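You operate a simulated robot arm through the tools that you are given. There is no shell and no other tool.

You are at the controls of a simulated robot arm. One attempt, no reset.

## Task
Stand the LOT 25 jar in the holder and wipe its lid.
Fine: use the blue pad; then jar and pad go back; leave the other lids as they are. Set down upright: what you pick out. What is to be rubbed or washed off counts as gone when no trace of it is left.

The check looks at the end state, three seconds after you hand in, the way a careful person would. Anything else that was tipped, shoved, dropped, spilled or broken makes it a failure. A push-on lid holds only when it is set on centred and level and pressed home; a screw cap is set on level and turned clockwise until tight.

## Robot
A 7-joint arm with a two-finger parallel gripper, fixed in place. Base frame: the origin is on the floor under the middle of its stand, x ahead of it, y to its left, z up. Units: mm, degrees, N and s.
It reaches about 1247 mm from its shoulder. Its first joint turns from -132.0 to 132.0 degrees. Payload 3.91 kg.
The TCP is the grasp point between the finger pads, 30 mm short of the fingertips. In the tool frame z runs along the fingers and y along their closing line. The gripper opens to 110 mm. The fingers are 20 mm wide and 10 mm thick; the gripper's body (48 by 112 mm) begins 55 mm behind the TCP.
Orientation is told as [roll, pitch, yaw] about the base's x, y, z axes, in that order, counted from this pose: with the fingers straight down and closing along the base's y, the tool's x points along the base's -x, its y along +y and its z along -z.

## Interface
- The arm moves only by the tool play_rows. Its argument "moves" is a list of rows, each a list of 7 numbers: the shift along the tool's x, y, z in mm, then the turn, a rotation vector about the tool's x, y, z in rad, then the gripper command, from -1 (shut) to 1 (fully open), values between in proportion. In form: [[tx, ty, tz, wx, wy, wz, hand], ...]. A call has 1 to 20 rows; each row shifts and turns the commanded pose from where the row before left it, along the tool's axes as they then stand. Each row takes 0.2 s and may step no farther than 50 mm and 8.6 degrees from the row before; otherwise, or with a gripper value out of range, the whole call is refused. A pose out of reach is approached as far as the arm can. The call stops where the force on the tool passes 40 N (or 10 N more than at its start, if that is more) or the arm is blocked; 0.2 s more then pass. Each finger travels about 108 mm/s and halts on what it meets, pressing with about 24 N; the grip force reading is that of the motor and also rises with nothing between the fingers. The clock runs only during rows and for 0.2 s after the last one: add rows that do not move to give the fingers time. It gives the time, the measured TCP pose, the force on the tool (base axes), the opening and the grip force at its end, in the units of the frame above (readings bear some noise), with the torque about the TCP (base axes, N m) and any sound that the robot's microphone picked up.
- Cameras (640 x 400 px; columns grow to the right, rows downward): "scene" is fixed at [220, 648.2, 1754.7]; the picture's right is [-0.58, -0.81, 0.00], its down [-0.68, 0.49, -0.55] and it looks along [0.44, -0.32, -0.84] (base axes); focal length 285 px, centre (320, 200). "wrist" rides on the gripper at [72, 17, -103] in the tool frame; the picture's right is [-0.23, 0.97, 0.00], its down [-0.76, -0.18, -0.62] and it looks along [-0.61, -0.14, 0.78] (tool axes); focal length 222 px, centre (320, 200). There is no depth. A picture from a camera that has moved, and an enlarged one, comes with that camera's place and axes in the base frame and with its lens.
- camera(camera): a new picture of that camera. It takes no simulated time.
- zoom(camera, box): a new picture of the part [left, top, right, bottom] of that camera's present view, enlarged. It takes no simulated time.
- finish_job(): hands the job in; it is judged then, once.

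Places have to be worked out from the pictures, the camera data and where the tool is seen. Open the gripper and draw the arm clear of the work before you hand the job in, unless the task says otherwise.

The tools are called after "Call:" as name(argument=value, ...) on one line, values as JSON. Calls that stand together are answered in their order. play_rows: Moves the arm, as the interface text tells. Its arguments: {"type":"object","properties":{"moves":{"type":"array","items":{"type":"array","items":{"type":"number"}}}},"required":["moves"]} The other tools are called the same way: camera (camera) takes a picture; zoom (camera, box) takes an enlarged picture of a part of a camera's view; finish_job () hands the job in.

At the start:

```text
time_s: 0.0
position: [706.4, 179.6, 1271.9]
tcp_rot: [0.1, 0.0, -0.1]
contact_force: [-0.9, 0.4, 0.1]
wrist_torque: [0.01, 0.01, -0.05]
grip_width: 109.9
gripper_force: 0.1
```

scene: 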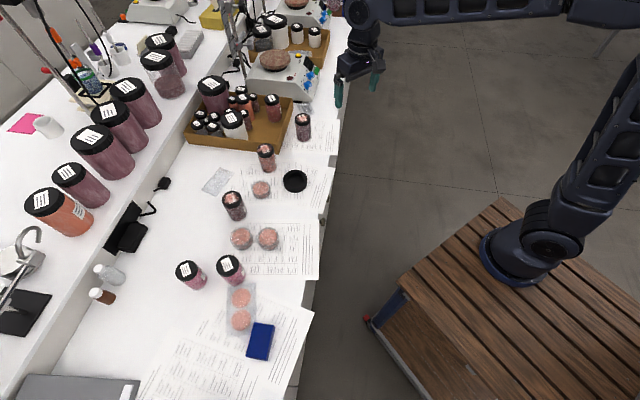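
wrist: 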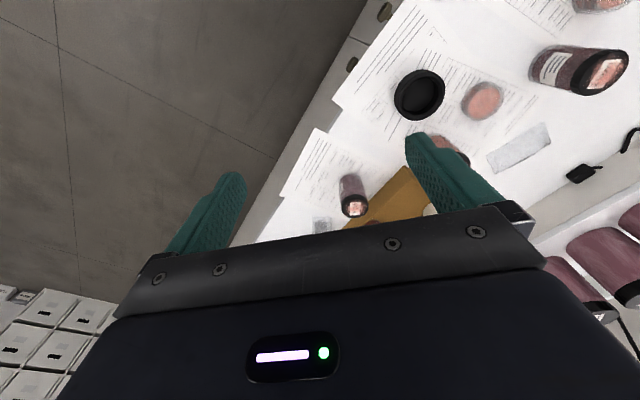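

The scene shows a bench with several small jars, a black ring-shaped holder and a dark blue pad. I'll zoom in to read labels and see the details.

Call:
zoom(camera="scene", box=[160, 160, 340, 272])

Call:
zoom(camera="scene", box=[160, 240, 340, 352])

Call:
zoom(camera="scene", box=[180, 70, 340, 170])

Call:
zoom(camera="wrist", box=[280, 0, 640, 225])

```text
3.56 times, centred on (250, 216) of scene
camera zoom: at [220.0, 648.2, 1754.7], right [-0.58, -0.81, 0.0], down [-0.68, 0.49, -0.55], along [0.44, -0.32, -0.84], focal length 1014 px, centre (569, 143)
```

zoom: 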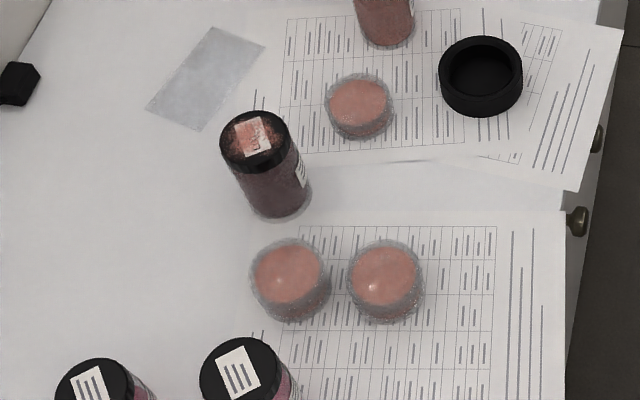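

```text
3.56 times, centred on (250, 296) of scene
camera zoom: at [220.0, 648.2, 1754.7], right [-0.58, -0.81, 0.0], down [-0.68, 0.49, -0.55], along [0.44, -0.32, -0.84], focal length 1014 px, centre (569, -141)
```

zoom: 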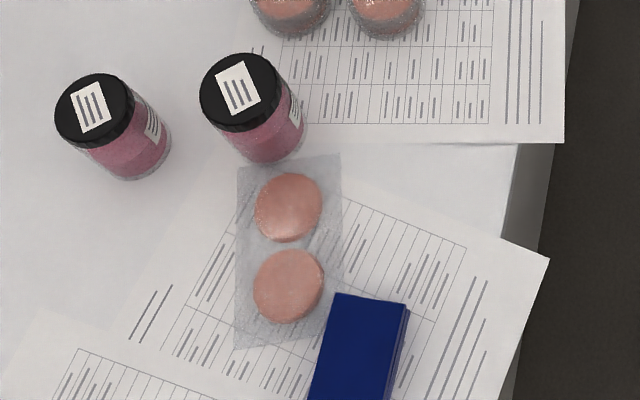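

```text
4.00 times, centred on (260, 120) of scene
camera zoom: at [220.0, 648.2, 1754.7], right [-0.58, -0.81, 0.0], down [-0.68, 0.49, -0.55], along [0.44, -0.32, -0.84], focal length 1141 px, centre (560, 520)
```

zoom: 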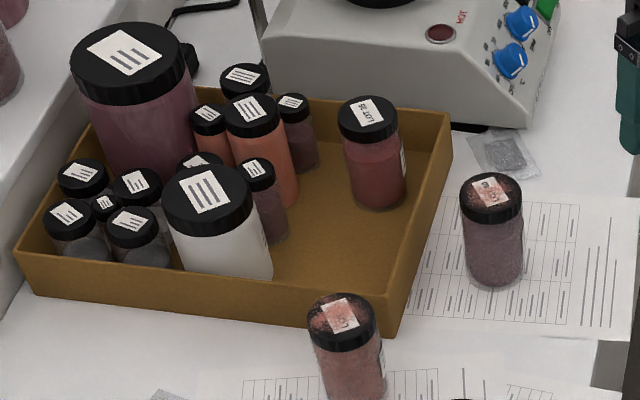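

```text
1.78 times, centred on (460, 112) of wrist
camera zoom: at [631.7, 195.2, 1375.3], right [0.23, 0.97, 0.0], down [0.76, -0.18, 0.62], along [0.61, -0.14, -0.78], focal length 395 px, centre (71, 356)
```

zoom: 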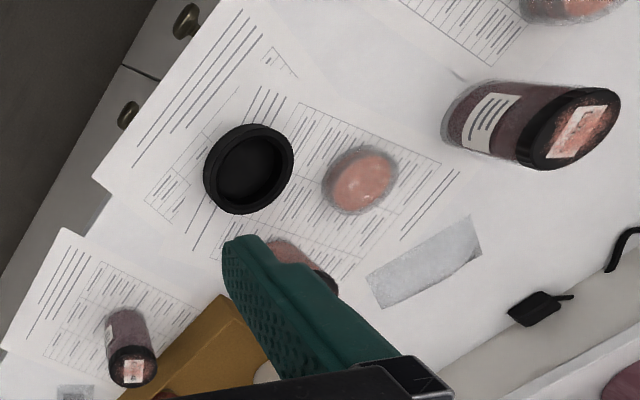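

Several jars have LOT labels on the lid, three of them dusty. I zoom further to read each one.

Call:
zoom(camera="scene", box=[220, 186, 252, 206])

Call:
zoom(camera="scene", box=[252, 140, 284, 160])

Call:
zoom(camera="scene", box=[288, 108, 320, 128])

Call:
zoom(camera="scene", box=[258, 90, 290, 110])

Call:
zoom(camera="wrist", box=[320, 150, 400, 200])

Call:
zoom(camera="wrist", box=[520, 40, 640, 115])

```text
16.00 times, centred on (236, 196) of scene
camera zoom: at [220.0, 648.2, 1754.7], right [-0.58, -0.81, 0.0], down [-0.68, 0.49, -0.55], along [0.44, -0.32, -0.84], focal length 4564 px, centre (1664, 264)
```

zoom: 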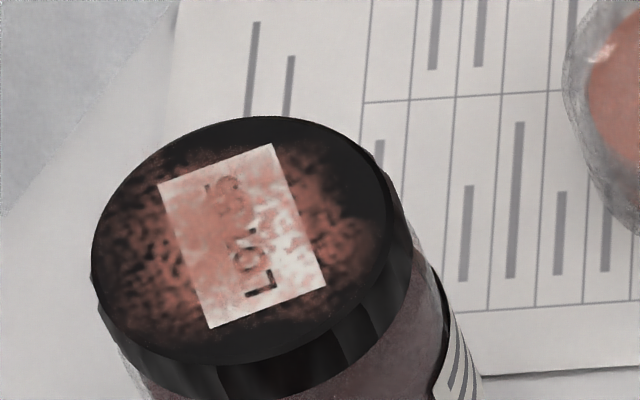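

```text
16.00 times, centred on (268, 150) of scene
camera zoom: at [220.0, 648.2, 1754.7], right [-0.58, -0.81, 0.0], down [-0.68, 0.49, -0.55], along [0.44, -0.32, -0.84], focal length 4564 px, centre (1152, 1000)
```

zoom: 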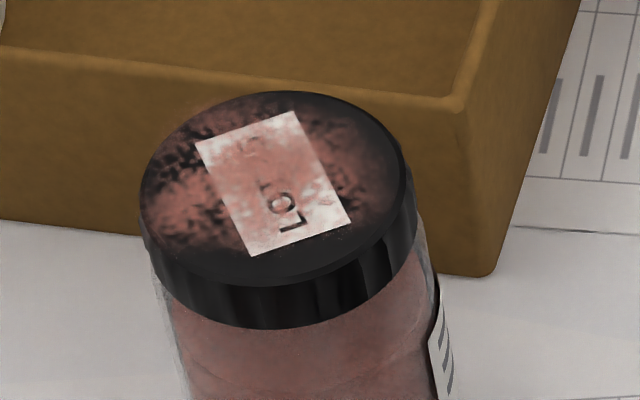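

```text
16.00 times, centred on (304, 118) of scene
camera zoom: at [220.0, 648.2, 1754.7], right [-0.58, -0.81, 0.0], down [-0.68, 0.49, -0.55], along [0.44, -0.32, -0.84], focal length 4564 px, centre (576, 1512)
```

zoom: 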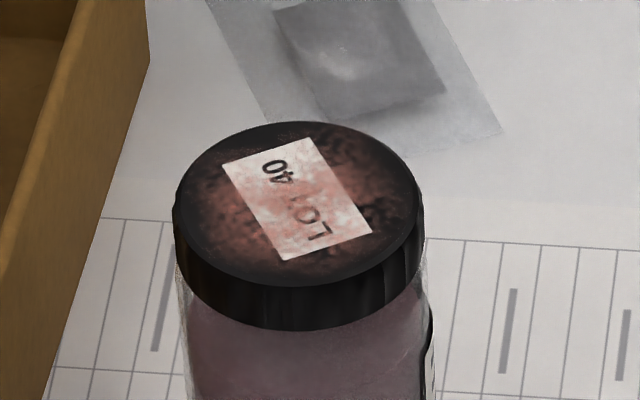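

```text
16.00 times, centred on (274, 100) of scene
camera zoom: at [220.0, 648.2, 1754.7], right [-0.58, -0.81, 0.0], down [-0.68, 0.49, -0.55], along [0.44, -0.32, -0.84], focal length 4564 px, centre (1056, 1800)
```

zoom: 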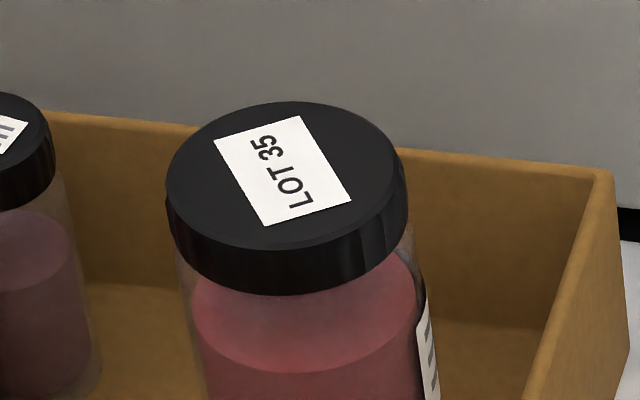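

```text
8.00 times, centred on (360, 175) of wrist
camera zoom: at [631.7, 195.2, 1375.3], right [0.23, 0.97, 0.0], down [0.76, -0.18, 0.62], along [0.61, -0.14, -0.78], focal length 1777 px, centre (0, 400)
```

zoom: 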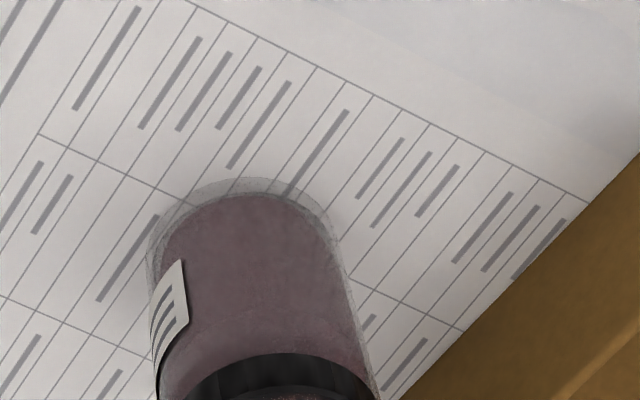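

```text
5.33 times, centred on (580, 78) of wrist
camera zoom: at [631.7, 195.2, 1375.3], right [0.23, 0.97, 0.0], down [0.76, -0.18, 0.62], along [0.61, -0.14, -0.78], focal length 1185 px, centre (-1067, 853)
```

zoom: 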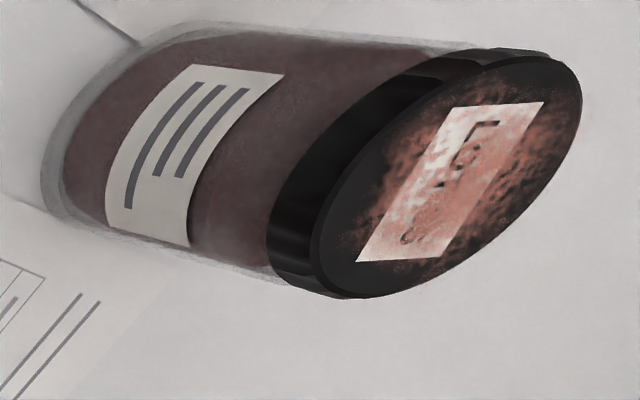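

Jar A (near scene 231,198) reads "LOT ?5", jar B (265,149) is nearly illegible, and C reads LOT 40. I estimate jar B's lid at about (914,392,997), so I move the wrist camera closer to read it.

Call:
play_rows(moves=[[-12, 29.6, 17, 0, 0, 0, 1], [-12, 29.6, 17, 0, 0, 0, 1], [-12, 29.6, 17, 0, 0, 0, 1], [-12, 29.6, 17, 0, 0, 0, 1], [-12, 29.6, 17, 0, 0, 0, 1], [-12, 29.6, 17, 0, 0, 0, 1], [-12, 29.6, 17, 0, 0, 0, 1], [-12, 29.6, 17, 0, 0, 0, 1], [0, 0, 0, 0, 0, 0, 1]])

Call:
camera(camera="wrist")

Call:
camera(camera="scene")

```text
time_s: 2.0
position: [801.7, 416.1, 1135.0]
tcp_rot: [-0.1, 0.0, 0.0]
contact_force: [-1.3, 0.1, 0.3]
wrist_torque: [0.02, 0.01, 0.01]
grip_width: 109.8
gripper_force: 0.1
```

```text
taken
camera wrist: at [727.3, 433.0, 1239.2], right [0.23, 0.97, 0.0], down [0.76, -0.18, 0.62], along [0.61, -0.14, -0.78], focal length 222 px, centre (320, 200)
```

wrist: 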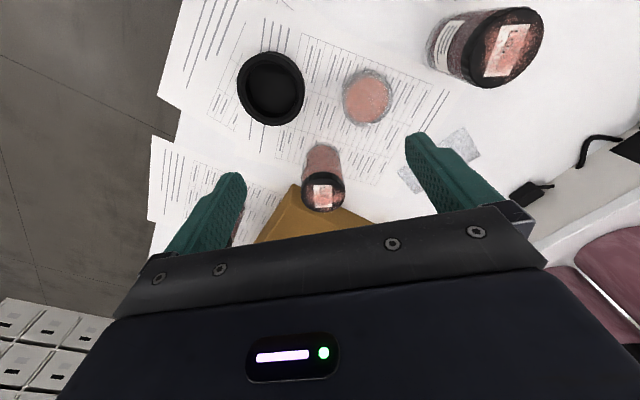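

```text
taken
```

scene: 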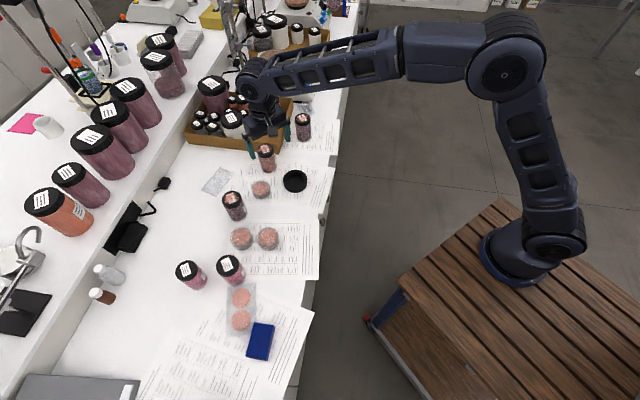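

The view is closer; jar B sits near the image centre and jar A is at upper right. I zoom on both lids.

Call:
zoom(camera="wrist", box=[300, 165, 348, 195])

Call:
zoom(camera="wrist", box=[300, 180, 348, 210])

Call:
zoom(camera="wrist", box=[460, 5, 556, 65])

Call:
zoom(camera="wrist", box=[210, 40, 330, 115])

```text
13.33 times, centred on (324, 180) of wrist
camera zoom: at [727.3, 433.0, 1239.2], right [0.23, 0.97, 0.0], down [0.76, -0.18, 0.62], along [0.61, -0.14, -0.78], focal length 2962 px, centre (267, 467)
```

zoom: 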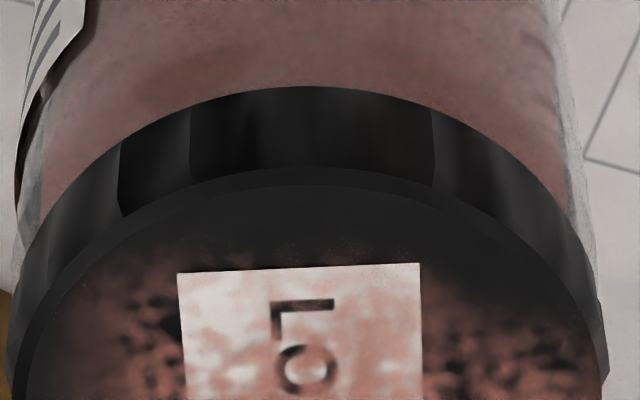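

```text
13.33 times, centred on (324, 195) of wrist
camera zoom: at [727.3, 433.0, 1239.2], right [0.23, 0.97, 0.0], down [0.76, -0.18, 0.62], along [0.61, -0.14, -0.78], focal length 2962 px, centre (267, 267)
```

zoom: 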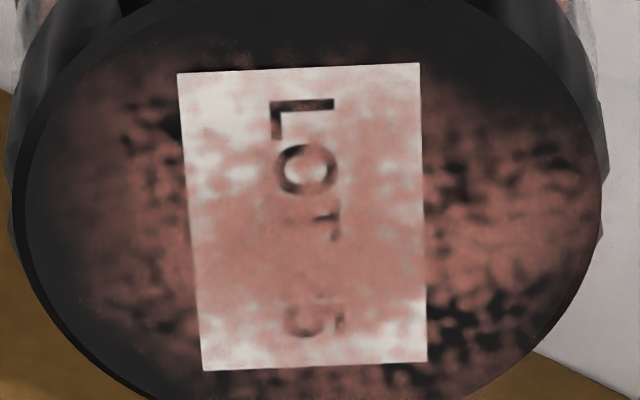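

```text
6.67 times, centred on (508, 35) of wrist
camera zoom: at [727.3, 433.0, 1239.2], right [0.23, 0.97, 0.0], down [0.76, -0.18, 0.62], along [0.61, -0.14, -0.78], focal length 1481 px, centre (-933, 1300)
```

zoom: 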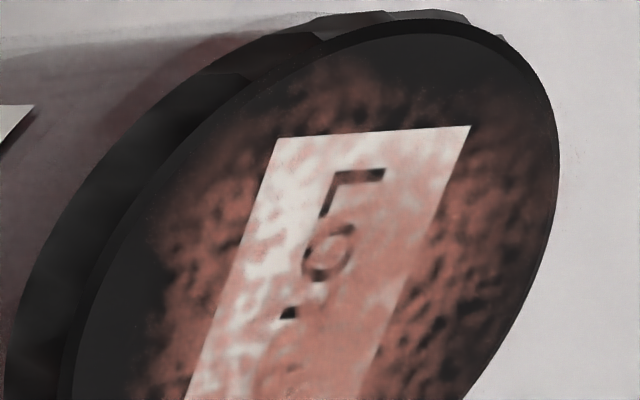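

```text
5.33 times, centred on (270, 78) of wrist
camera zoom: at [727.3, 433.0, 1239.2], right [0.23, 0.97, 0.0], down [0.76, -0.18, 0.62], along [0.61, -0.14, -0.78], focal length 1185 px, centre (587, 853)
```

zoom: 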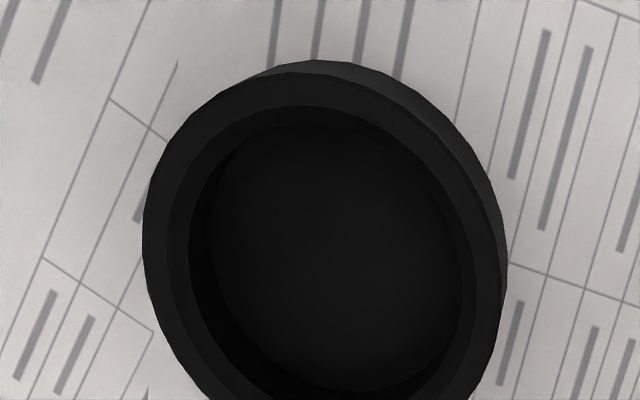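

Jar B reads "LOT ?5" with its first digit under powder; jar A also ends in 5. I move to look squarely at jar A's lid.

Call:
play_rows(moves=[[20, 32.7, 0, 0, 0, 0, 1], [20, 32.7, 0, 0, 0, 0, 1], [20, 32.7, 0, 0, 0, 0, 1], [20, 32.7, 0, 0, 0, 0, 1], [20, 32.7, 0, 0, 0, 0, 1], [20, 32.7, 0, 0, 0, 0, 1], [0, 0, 0, 0, 0, 0, 1]])

Call:
camera(camera="wrist")

Call:
zoom(camera="scene", box=[257, 141, 274, 151])

Call:
zoom(camera="scene", box=[222, 190, 240, 202])

```text
time_s: 3.6
position: [680.5, 611.4, 1136.0]
tcp_rot: [0.0, 0.0, -0.1]
contact_force: [-0.1, -0.2, 0.2]
wrist_torque: [-0.01, -0.04, 0.02]
grip_width: 110.0
gripper_force: 0.1
```

```text
taken
camera wrist: at [607.3, 628.3, 1239.3], right [0.23, 0.97, 0.0], down [0.76, -0.18, 0.62], along [0.61, -0.14, -0.78], focal length 222 px, centre (320, 200)
```

wrist: 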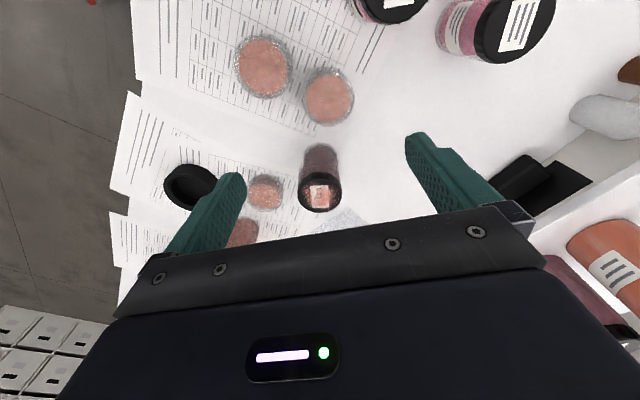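

```text
16.00 times, centred on (266, 146) of scene
camera zoom: at [220.0, 648.2, 1754.7], right [-0.58, -0.81, 0.0], down [-0.68, 0.49, -0.55], along [0.44, -0.32, -0.84], focal length 4564 px, centre (1192, 1064)
```

zoom: 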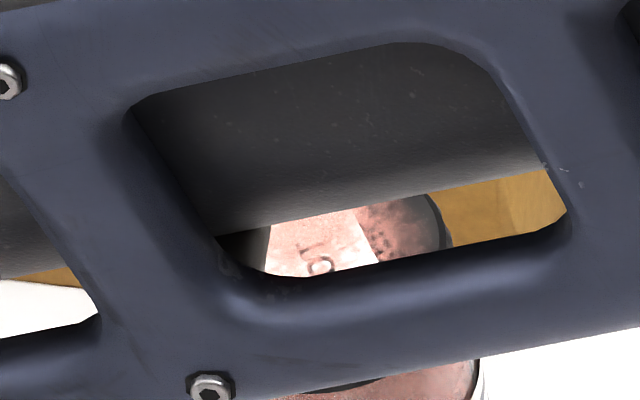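

```text
16.00 times, centred on (231, 196) of scene
camera zoom: at [220.0, 648.2, 1754.7], right [-0.58, -0.81, 0.0], down [-0.68, 0.49, -0.55], along [0.44, -0.32, -0.84], focal length 4564 px, centre (1744, 264)
```

zoom: 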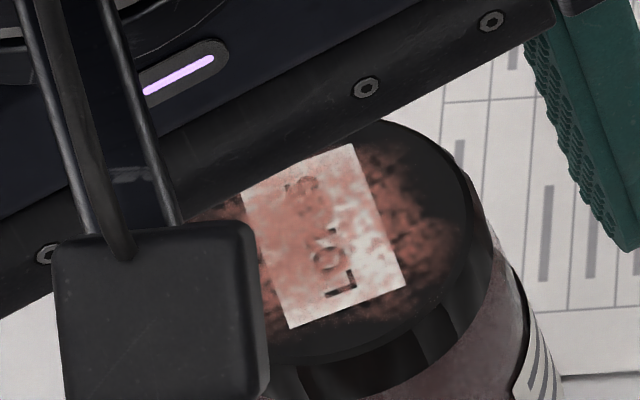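

Jar A's lid is centred in the wrist view; I zoom on it.

Call:
zoom(camera="wrist", box=[296, 178, 344, 208])

Call:
zoom(camera="wrist", box=[304, 186, 336, 206])

Call:
zoom(camera="wrist", box=[230, 120, 400, 226])

```text
13.33 times, centred on (320, 193) of wrist
camera zoom: at [607.3, 628.3, 1239.3], right [0.23, 0.97, 0.0], down [0.76, -0.18, 0.62], along [0.61, -0.14, -0.78], focal length 2962 px, centre (320, 293)
```

zoom: 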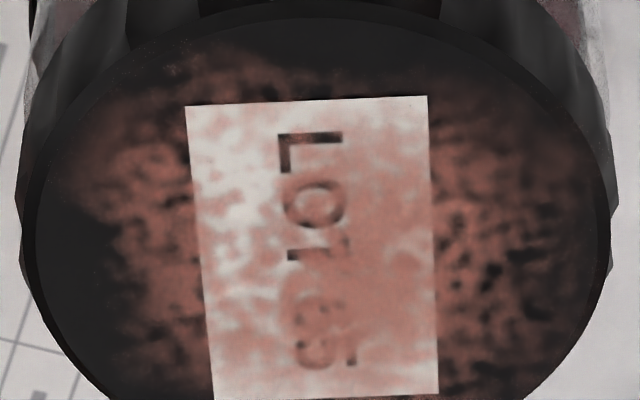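

```text
16.00 times, centred on (320, 196) of wrist
camera zoom: at [607.3, 628.3, 1239.3], right [0.23, 0.97, 0.0], down [0.76, -0.18, 0.62], along [0.61, -0.14, -0.78], focal length 3554 px, centre (320, 264)
```

zoom: 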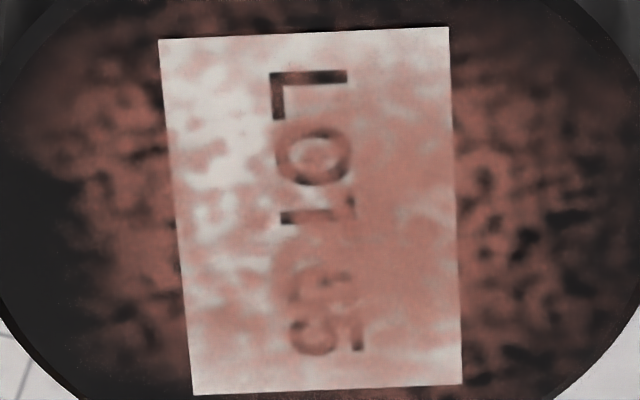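

```text
3.76 times, centred on (315, 173) of wrist
camera zoom: at [607.3, 628.3, 1239.3], right [0.23, 0.97, 0.0], down [0.76, -0.18, 0.62], along [0.61, -0.14, -0.78], focal length 836 px, centre (339, 302)
```

zoom: 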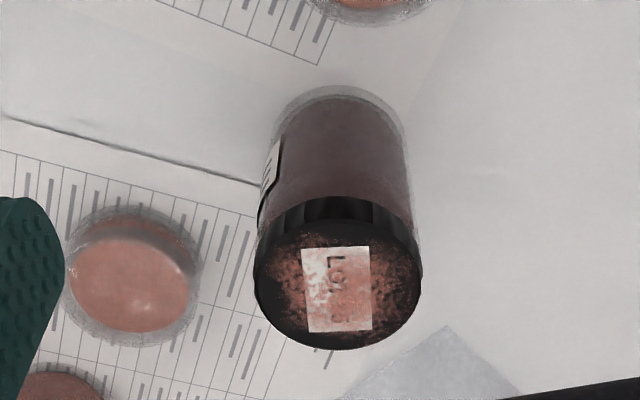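

Jar A's first digit is unclear (looks rounded: 6/8/3). I move the camera closer to jar A's lid for a better read, staying above everything.

Call:
play_rows(moves=[[-16, -3.5, 21, 0, 0, 0, 1], [-16, -3.5, 21, 0, 0, 0, 1], [-16, -3.5, 21, 0, 0, 0, 1], [-16, -3.5, 21, 0, 0, 0, 1], [0, 0, 0, 0, 0, 0, 1]])

Call:
camera(camera="wrist")

Call:
zoom(camera="wrist", box=[288, 160, 352, 200])

Call:
zoom(camera="wrist", box=[304, 180, 336, 200])

```text
time_s: 4.8
position: [745.7, 597.0, 1051.9]
tcp_rot: [0.0, 0.0, 0.1]
contact_force: [1.4, -0.8, 0.1]
wrist_torque: [-0.01, -0.02, -0.02]
grip_width: 109.8
gripper_force: 0.1
```

```text
taken
camera wrist: at [672.1, 614.0, 1154.7], right [0.23, 0.97, 0.0], down [0.76, -0.18, 0.62], along [0.61, -0.14, -0.78], focal length 222 px, centre (320, 200)
```

wrist: 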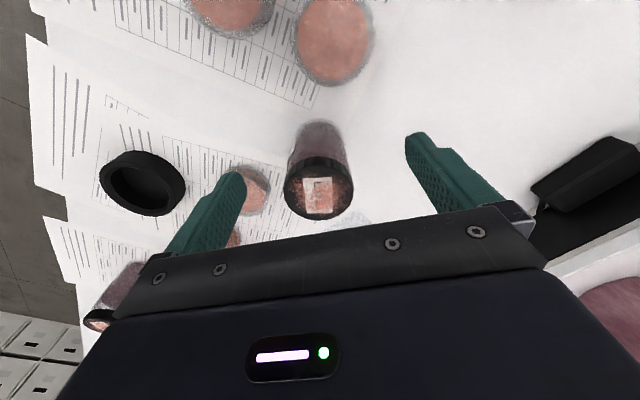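

```text
10.00 times, centred on (320, 180) of wrist
camera zoom: at [672.1, 614.0, 1154.7], right [0.23, 0.97, 0.0], down [0.76, -0.18, 0.62], along [0.61, -0.14, -0.78], focal length 2221 px, centre (320, 400)
```

zoom: 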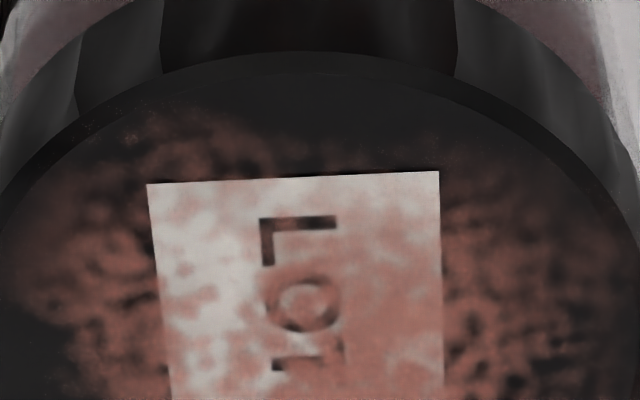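

```text
16.00 times, centred on (320, 190) of wrist
camera zoom: at [672.1, 614.0, 1154.7], right [0.23, 0.97, 0.0], down [0.76, -0.18, 0.62], along [0.61, -0.14, -0.78], focal length 3554 px, centre (320, 360)
```

zoom: 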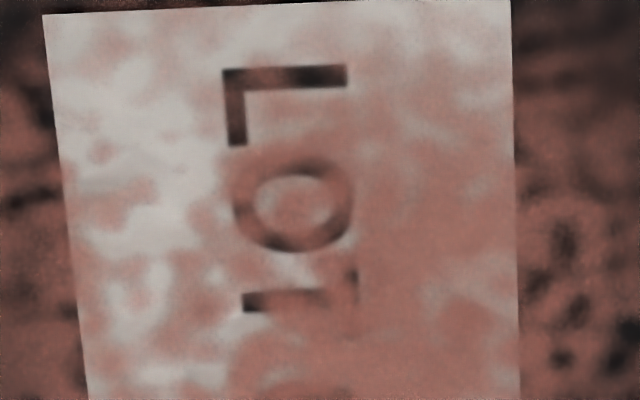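

The digits are below this crop; I zoom on the lower half of the label.

Call:
zoom(camera="wrist", box=[304, 192, 336, 212])

Call:
zoom(camera="wrist", box=[288, 172, 352, 212])

Call:
zoom(camera="wrist", box=[275, 165, 365, 221])

```text
16.00 times, centred on (320, 202) of wrist
camera zoom: at [672.1, 614.0, 1154.7], right [0.23, 0.97, 0.0], down [0.76, -0.18, 0.62], along [0.61, -0.14, -0.78], focal length 3554 px, centre (320, 168)
```

zoom: 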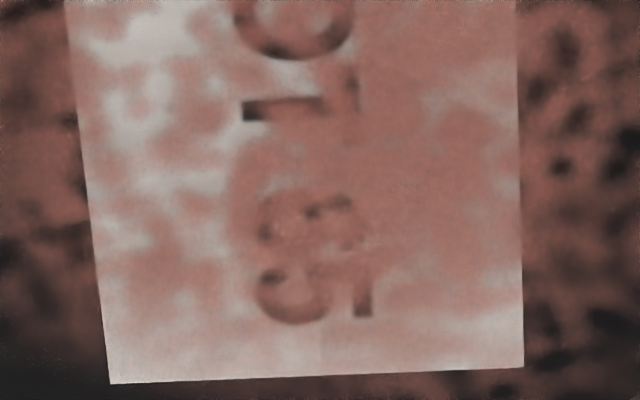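

```text
10.00 times, centred on (320, 192) of wrist
camera zoom: at [672.1, 614.0, 1154.7], right [0.23, 0.97, 0.0], down [0.76, -0.18, 0.62], along [0.61, -0.14, -0.78], focal length 2221 px, centre (320, 280)
```

zoom: 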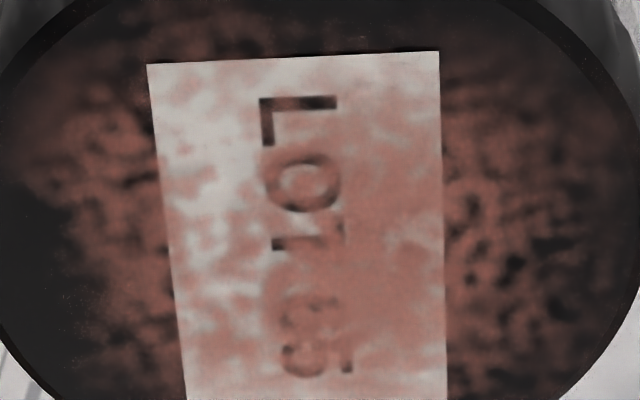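

```text
7.11 times, centred on (320, 193) of wrist
camera zoom: at [672.1, 614.0, 1154.7], right [0.23, 0.97, 0.0], down [0.76, -0.18, 0.62], along [0.61, -0.14, -0.78], focal length 1580 px, centre (320, 250)
```

zoom: 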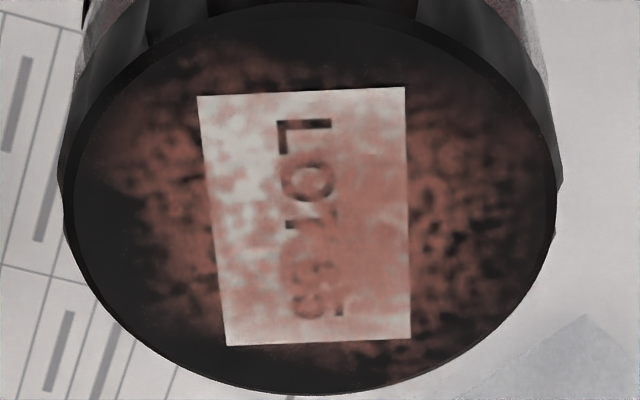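

Jar A's first digit has rounded double traces (looks like 6 or 8, not 2). I now go to jar B for an equally close view to check for a 2.

Call:
play_rows(moves=[[0, 0, -45, 0, 0, 0, 1], [-20.5, -32.5, -15, 0, 0, 0, 1], [-20.5, -32.5, 0, 0, 0, 0, 1], [-20.5, -32.5, 0, 0, 0, 0, 1], [-20.5, -32.5, 0, 0, 0, 0, 1], [-20.5, -32.5, 0, 0, 0, 0, 1], [-20.5, -32.5, 20, 0, 0, 0, 1], [0, 0, 40, 0, 0, 0, 1], [0, 0, 0, 0, 0, 0, 1]])

Call:
camera(camera="wrist")

Call:
zoom(camera="wrist", box=[288, 172, 352, 212])

Call:
zoom(camera="wrist", box=[304, 192, 336, 212])

```text
time_s: 6.8
position: [869.3, 402.3, 1051.3]
tcp_rot: [0.1, 0.0, 0.0]
contact_force: [0.0, -0.2, 0.3]
wrist_torque: [0.01, -0.01, -0.02]
grip_width: 110.2
gripper_force: 0.1
```

```text
taken
camera wrist: at [794.3, 419.6, 1154.1], right [0.23, 0.97, 0.0], down [0.76, -0.18, 0.62], along [0.61, -0.14, -0.78], focal length 222 px, centre (320, 200)
```

wrist: 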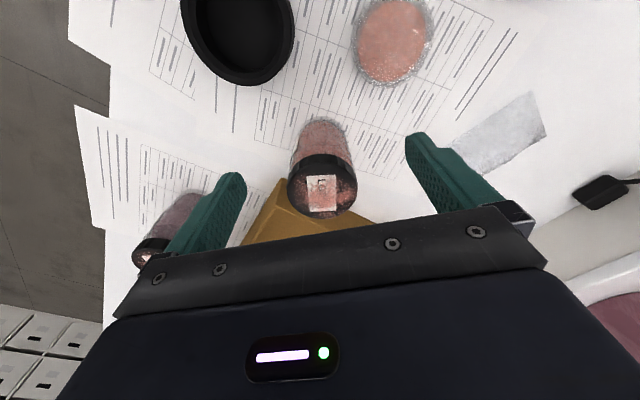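

```text
10.00 times, centred on (320, 192) of wrist
camera zoom: at [794.3, 419.6, 1154.1], right [0.23, 0.97, 0.0], down [0.76, -0.18, 0.62], along [0.61, -0.14, -0.78], focal length 2221 px, centre (320, 280)
```

zoom: 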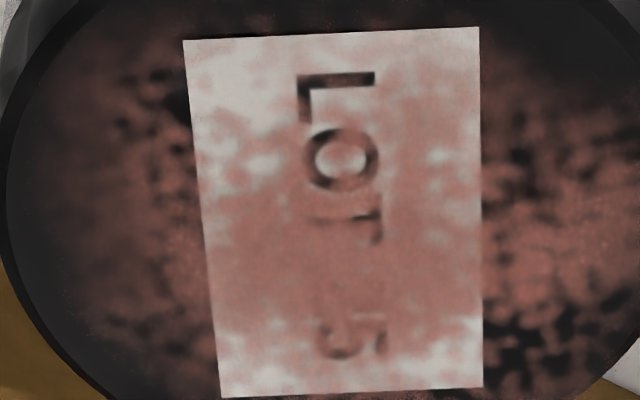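

```text
16.00 times, centred on (320, 202) of wrist
camera zoom: at [794.3, 419.6, 1154.1], right [0.23, 0.97, 0.0], down [0.76, -0.18, 0.62], along [0.61, -0.14, -0.78], focal length 3554 px, centre (320, 168)
```

zoom: 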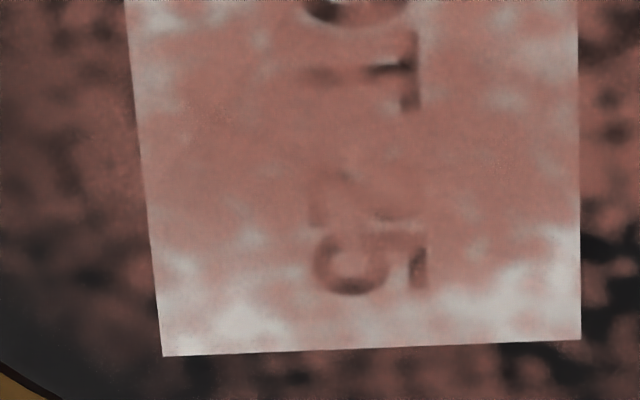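

Jar B's hidden digit shows a straight base stroke and a diagonal, consistent with a "2" — I lower a little closer (fingers straddling the jar with clearance) to confirm.

Call:
play_rows(moves=[[-12, -5, 20, 0, 0, 0, 1], [-12, -5, 20, 0, 0, 0, 1], [0, 0, 0, 0, 0, 0, 1]])

Call:
camera(camera="wrist")

Call:
zoom(camera="wrist", box=[302, 198, 338, 222])

Call:
zoom(camera="wrist", box=[270, 160, 370, 222])

```text
time_s: 7.6
position: [891.7, 394.6, 1010.8]
tcp_rot: [0.0, 0.0, 0.1]
contact_force: [0.2, -0.1, -0.1]
wrist_torque: [-0.04, -0.05, 0.01]
grip_width: 109.9
gripper_force: 0.1
```

```text
taken
camera wrist: at [818.4, 409.7, 1115.0], right [0.23, 0.97, 0.0], down [0.76, -0.18, 0.62], along [0.61, -0.14, -0.78], focal length 222 px, centre (320, 200)
```

wrist: 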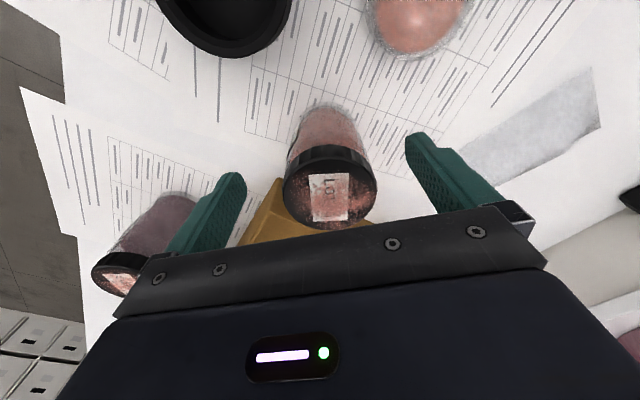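

```text
16.00 times, centred on (320, 210) of wrist
camera zoom: at [818.4, 409.7, 1115.0], right [0.23, 0.97, 0.0], down [0.76, -0.18, 0.62], along [0.61, -0.14, -0.78], focal length 3554 px, centre (320, 40)
```

zoom: 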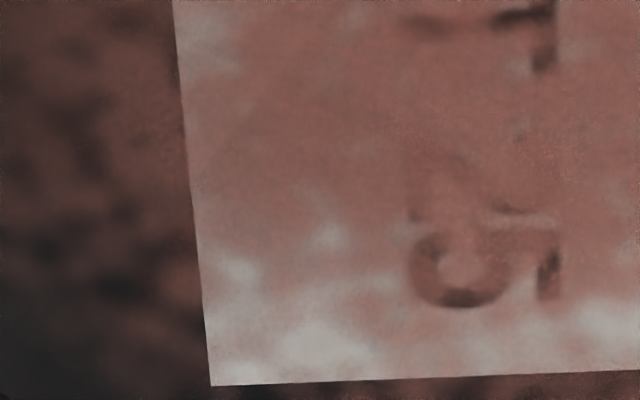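

```text
6.40 times, centred on (320, 191) of wrist
camera zoom: at [818.4, 409.7, 1115.0], right [0.23, 0.97, 0.0], down [0.76, -0.18, 0.62], along [0.61, -0.14, -0.78], focal length 1422 px, centre (320, 258)
```

zoom: 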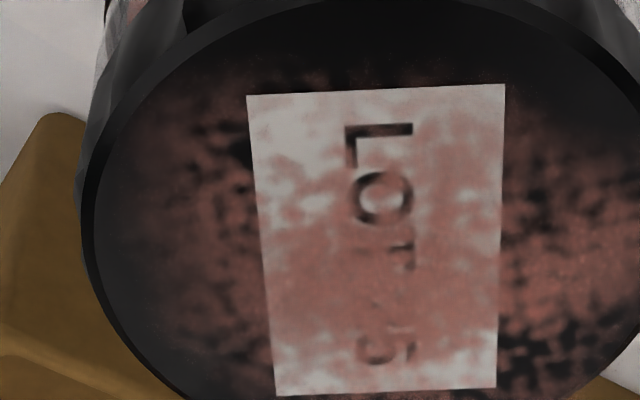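

The traces on jar B (base bar, diagonal, upper hook) fit a "2", so jar B = LOT 25. I'll check the far jars quickly for other LOT labels and also look at the holder, jar and pad geometry.

Call:
zoom(camera="scene", box=[230, 0, 340, 69])

Call:
zoom(camera="scene", box=[220, 300, 300, 350])

Call:
zoom(camera="scene", box=[230, 120, 326, 200])

Call:
zoom(camera="scene", box=[0, 180, 150, 274])

```text
5.80 times, centred on (285, 34) of scene
camera zoom: at [220.0, 648.2, 1754.7], right [-0.58, -0.81, 0.0], down [-0.68, 0.49, -0.55], along [0.44, -0.32, -0.84], focal length 1654 px, centre (523, 1159)
```

zoom: 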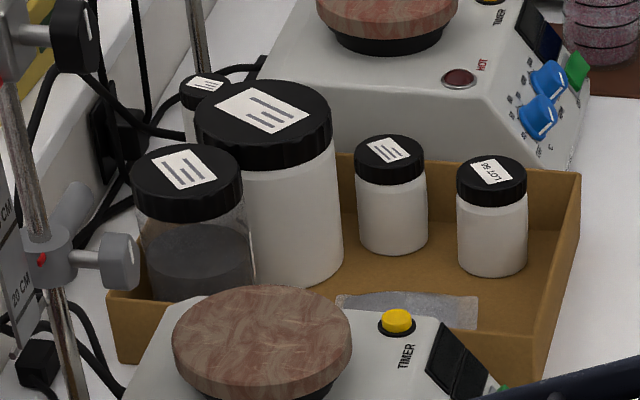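

```text
8.00 times, centred on (260, 325) of scene
camera zoom: at [220.0, 648.2, 1754.7], right [-0.58, -0.81, 0.0], down [-0.68, 0.49, -0.55], along [0.44, -0.32, -0.84], focal length 2282 px, centre (800, -800)
```

zoom: 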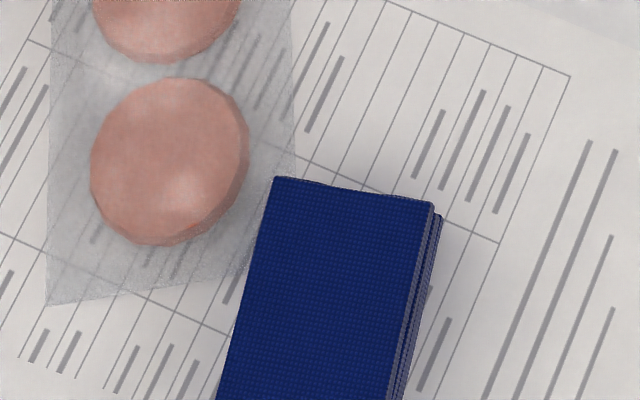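

```text
5.00 times, centred on (278, 160) of scene
camera zoom: at [220.0, 648.2, 1754.7], right [-0.58, -0.81, 0.0], down [-0.68, 0.49, -0.55], along [0.44, -0.32, -0.84], focal length 1426 px, centre (530, 400)
```

zoom: 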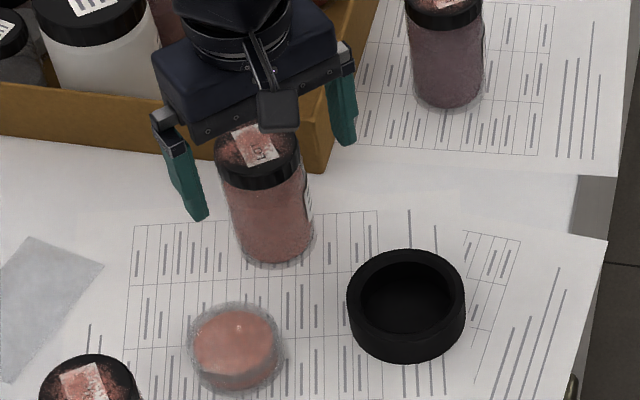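

```text
4.26 times, centred on (75, 227) of scene
camera zoom: at [220.0, 648.2, 1754.7], right [-0.58, -0.81, 0.0], down [-0.68, 0.49, -0.55], along [0.44, -0.32, -0.84], focal length 1214 px, centre (1363, 85)
```

zoom: 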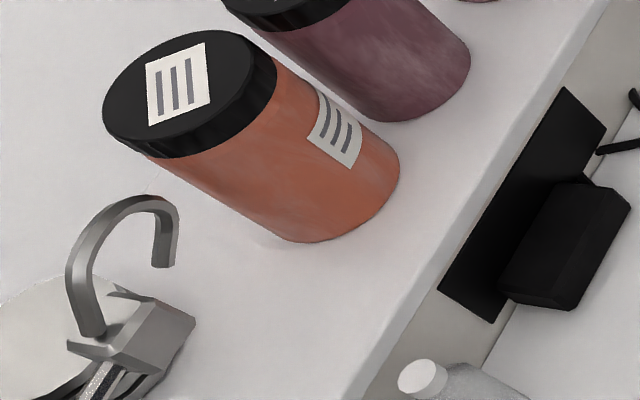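

Jar B is LOT 25. To pin down its position accurately I rise and take two laterally separated wrist views of it.

Call:
play_rows(moves=[[0, 0, -40, 0, 0, 0, 1], [0, 0, -40, 0, 0, 0, 1], [4, -35, -40, 0, 0, 0, 1], [4, -35, 0, 0, 0, 0, 1], [4, -35, 0, 0, 0, 0, 1], [0, 0, 0, 0, 0, 0, 1]])

Call:
camera(camera="wrist")

Call:
zoom(camera="scene", box=[240, 135, 320, 185])

Call:
zoom(camera="scene", box=[255, 155, 335, 205])

Call:
zoom(camera="scene", box=[300, 20, 332, 40])

```text
refused: row 3 steps farther than a row can; nothing moved
```

```text
taken
camera wrist: at [818.4, 409.7, 1115.0], right [0.23, 0.97, 0.0], down [0.76, -0.18, 0.62], along [0.61, -0.14, -0.78], focal length 222 px, centre (320, 200)
```

wrist: 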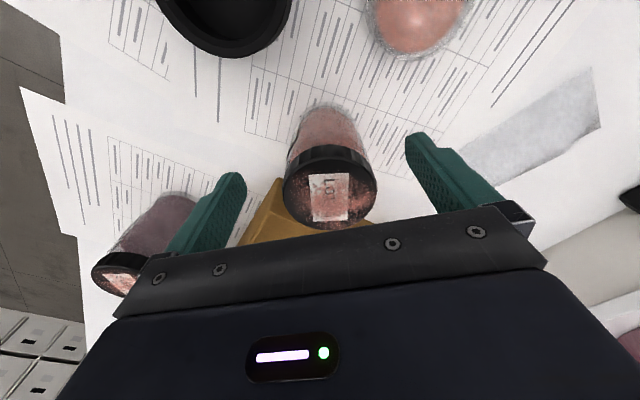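

```text
8.00 times, centred on (280, 160) of scene
camera zoom: at [220.0, 648.2, 1754.7], right [-0.58, -0.81, 0.0], down [-0.68, 0.49, -0.55], along [0.44, -0.32, -0.84], focal length 2282 px, centre (640, 520)
```

zoom: 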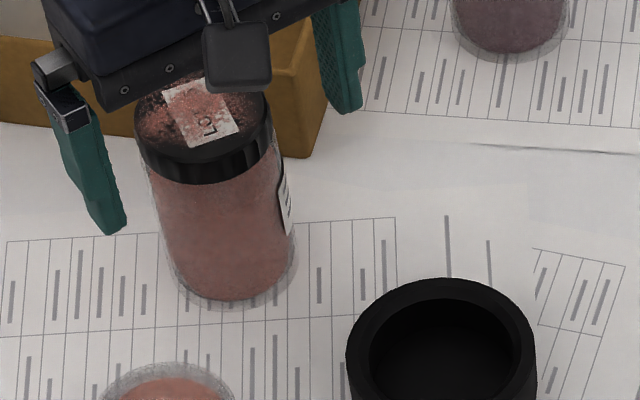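

```text
8.00 times, centred on (295, 180) of scene
camera zoom: at [220.0, 648.2, 1754.7], right [-0.58, -0.81, 0.0], down [-0.68, 0.49, -0.55], along [0.44, -0.32, -0.84], focal length 2282 px, centre (520, 360)
```

zoom: 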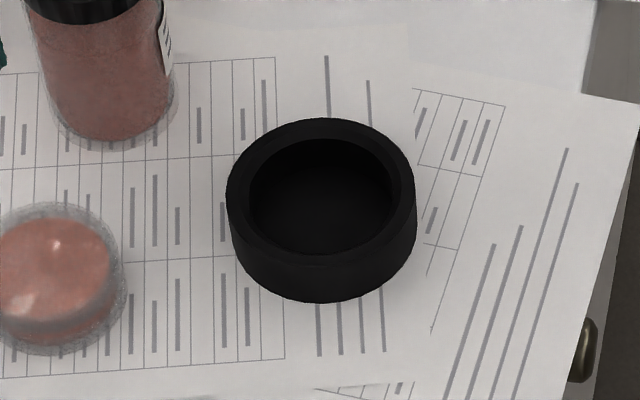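

```text
16.00 times, centred on (316, 30) of scene
camera zoom: at [220.0, 648.2, 1754.7], right [-0.58, -0.81, 0.0], down [-0.68, 0.49, -0.55], along [0.44, -0.32, -0.84], focal length 4564 px, centre (384, 2920)
```

zoom: 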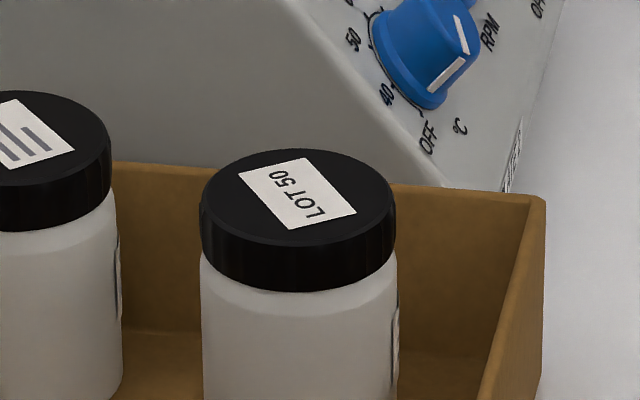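

That call was refused because a row was too long; I redo it with smaller rows. The holder's inner diameter looks like about 65 mm with the rim about 28 mm high, and the far white jar is LOT 50.

Call:
play_rows(moves=[[0, 0, -40, 0, 0, 0, 1], [0, 0, -40, 0, 0, 0, 1], [2, -25, -40, 0, 0, 0, 1], [3, -40, 0, 0, 0, 0, 1], [3, -40, 0, 0, 0, 0, 1], [0, 0, 0, 0, 0, 0, 1]])

Call:
camera(camera="wrist")

Call:
zoom(camera="wrist", box=[360, 80, 480, 155])

Call:
zoom(camera="scene", box=[240, 135, 320, 185])

```text
time_s: 9.0
position: [883.7, 288.1, 1130.2]
tcp_rot: [0.0, 0.0, 0.0]
contact_force: [0.6, 0.1, -0.7]
wrist_torque: [0.01, -0.02, 0.01]
grip_width: 110.2
gripper_force: 0.0
```

```text
taken
camera wrist: at [809.9, 304.4, 1234.4], right [0.23, 0.97, 0.0], down [0.76, -0.18, 0.62], along [0.61, -0.14, -0.78], focal length 222 px, centre (320, 200)
```

wrist: 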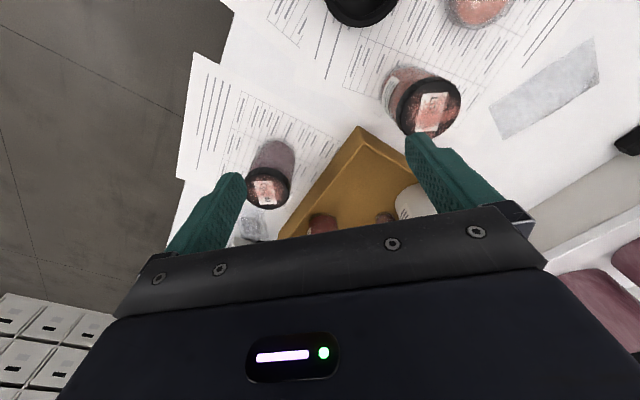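

```text
5.33 times, centred on (420, 118) of wrist
camera zoom: at [809.9, 304.4, 1234.4], right [0.23, 0.97, 0.0], down [0.76, -0.18, 0.62], along [0.61, -0.14, -0.78], focal length 1185 px, centre (-213, 640)
```

zoom: 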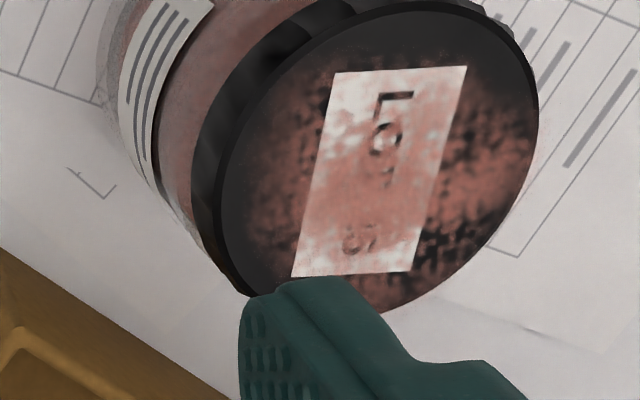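

```text
8.00 times, centred on (280, 160) of scene
camera zoom: at [220.0, 648.2, 1754.7], right [-0.58, -0.81, 0.0], down [-0.68, 0.49, -0.55], along [0.44, -0.32, -0.84], focal length 2282 px, centre (640, 520)
```

zoom: 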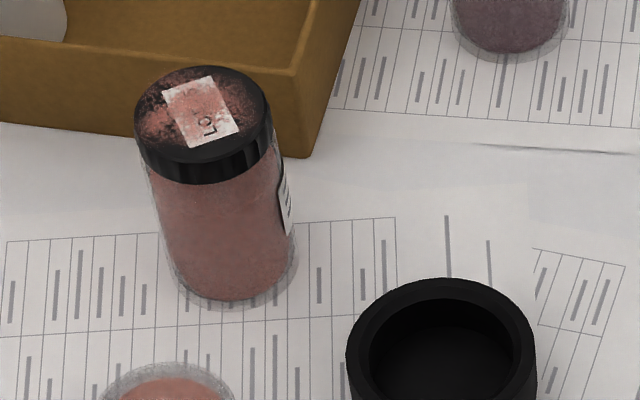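

Triangulated: LOT 25 jar axis at about (905, 395.5), lid top z≈1006, bench z≈901. Now I take two laterally separated views of the holder to get its centre precisely.

Call:
play_rows(moves=[[46, 3, 0, 0, 0, 0, 1], [46, 3, 0, 0, 0, 0, 1], [46, 3, 0, 0, 0, 0, 1], [46, 3, 0, 0, 0, 0, 1], [0, 0, 0, 0, 0, 0, 1]])

Call:
camera(camera="wrist")

Call:
zoom(camera="wrist", box=[310, 105, 438, 185])

```text
time_s: 10.2
position: [699.8, 298.3, 1131.4]
tcp_rot: [0.0, 0.0, 0.0]
contact_force: [-0.4, -1.1, 0.3]
wrist_torque: [-0.02, 0.01, 0.01]
grip_width: 110.0
gripper_force: 0.0
```

```text
taken
camera wrist: at [626.1, 315.7, 1235.4], right [0.23, 0.97, 0.0], down [0.76, -0.18, 0.62], along [0.61, -0.14, -0.78], focal length 222 px, centre (320, 200)
```

wrist: 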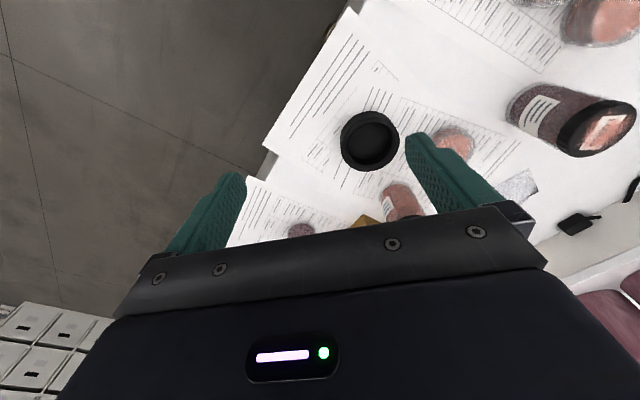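

```text
5.00 times, centred on (374, 145) of wrist
camera zoom: at [626.1, 315.7, 1235.4], right [0.23, 0.97, 0.0], down [0.76, -0.18, 0.62], along [0.61, -0.14, -0.78], focal length 1111 px, centre (50, 475)
```

zoom: 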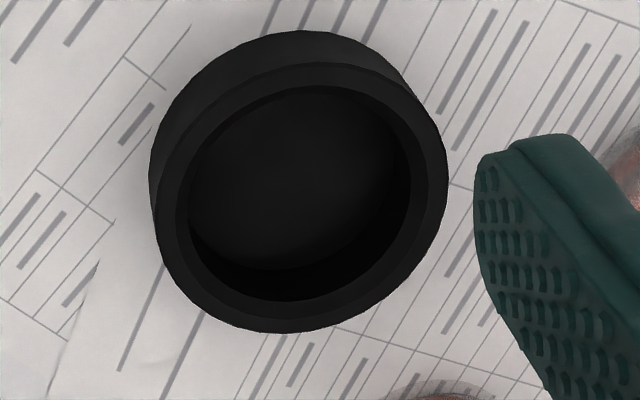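

The holder rim appears centred near (781,355). I take the second view from +y.

Call:
play_rows(moves=[[0, 40, 0, 0, 0, 0, 1], [0, 40, 0, 0, 0, 0, 1], [0, 40, 0, 0, 0, 0, 1], [0, 0, 0, 0, 0, 0, 1]])

Call:
camera(camera="wrist")

Call:
zoom(camera="wrist", box=[228, 120, 356, 200])

```text
time_s: 11.2
position: [699.8, 419.3, 1131.8]
tcp_rot: [0.0, 0.0, 0.0]
contact_force: [0.2, 0.4, 0.0]
wrist_torque: [0.02, 0.0, 0.0]
grip_width: 110.1
gripper_force: 0.0
```

```text
taken
camera wrist: at [626.4, 435.9, 1235.4], right [0.23, 0.97, 0.0], down [0.76, -0.18, 0.62], along [0.61, -0.14, -0.78], focal length 222 px, centre (320, 200)
```

wrist: 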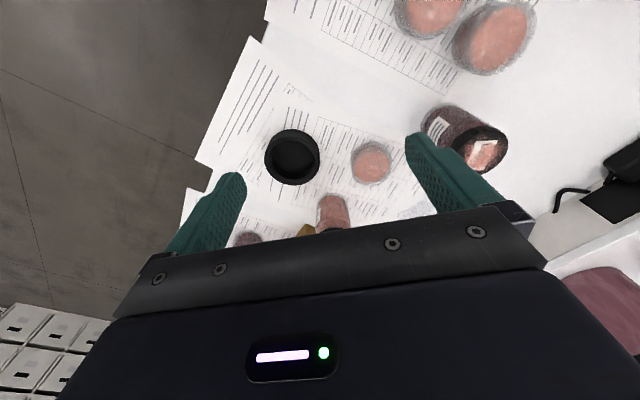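

```text
5.00 times, centred on (292, 160) of wrist
camera zoom: at [626.4, 435.9, 1235.4], right [0.23, 0.97, 0.0], down [0.76, -0.18, 0.62], along [0.61, -0.14, -0.78], focal length 1111 px, centre (460, 400)
```

zoom: 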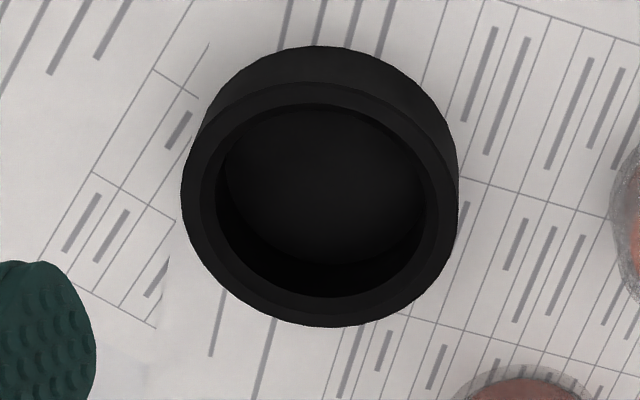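

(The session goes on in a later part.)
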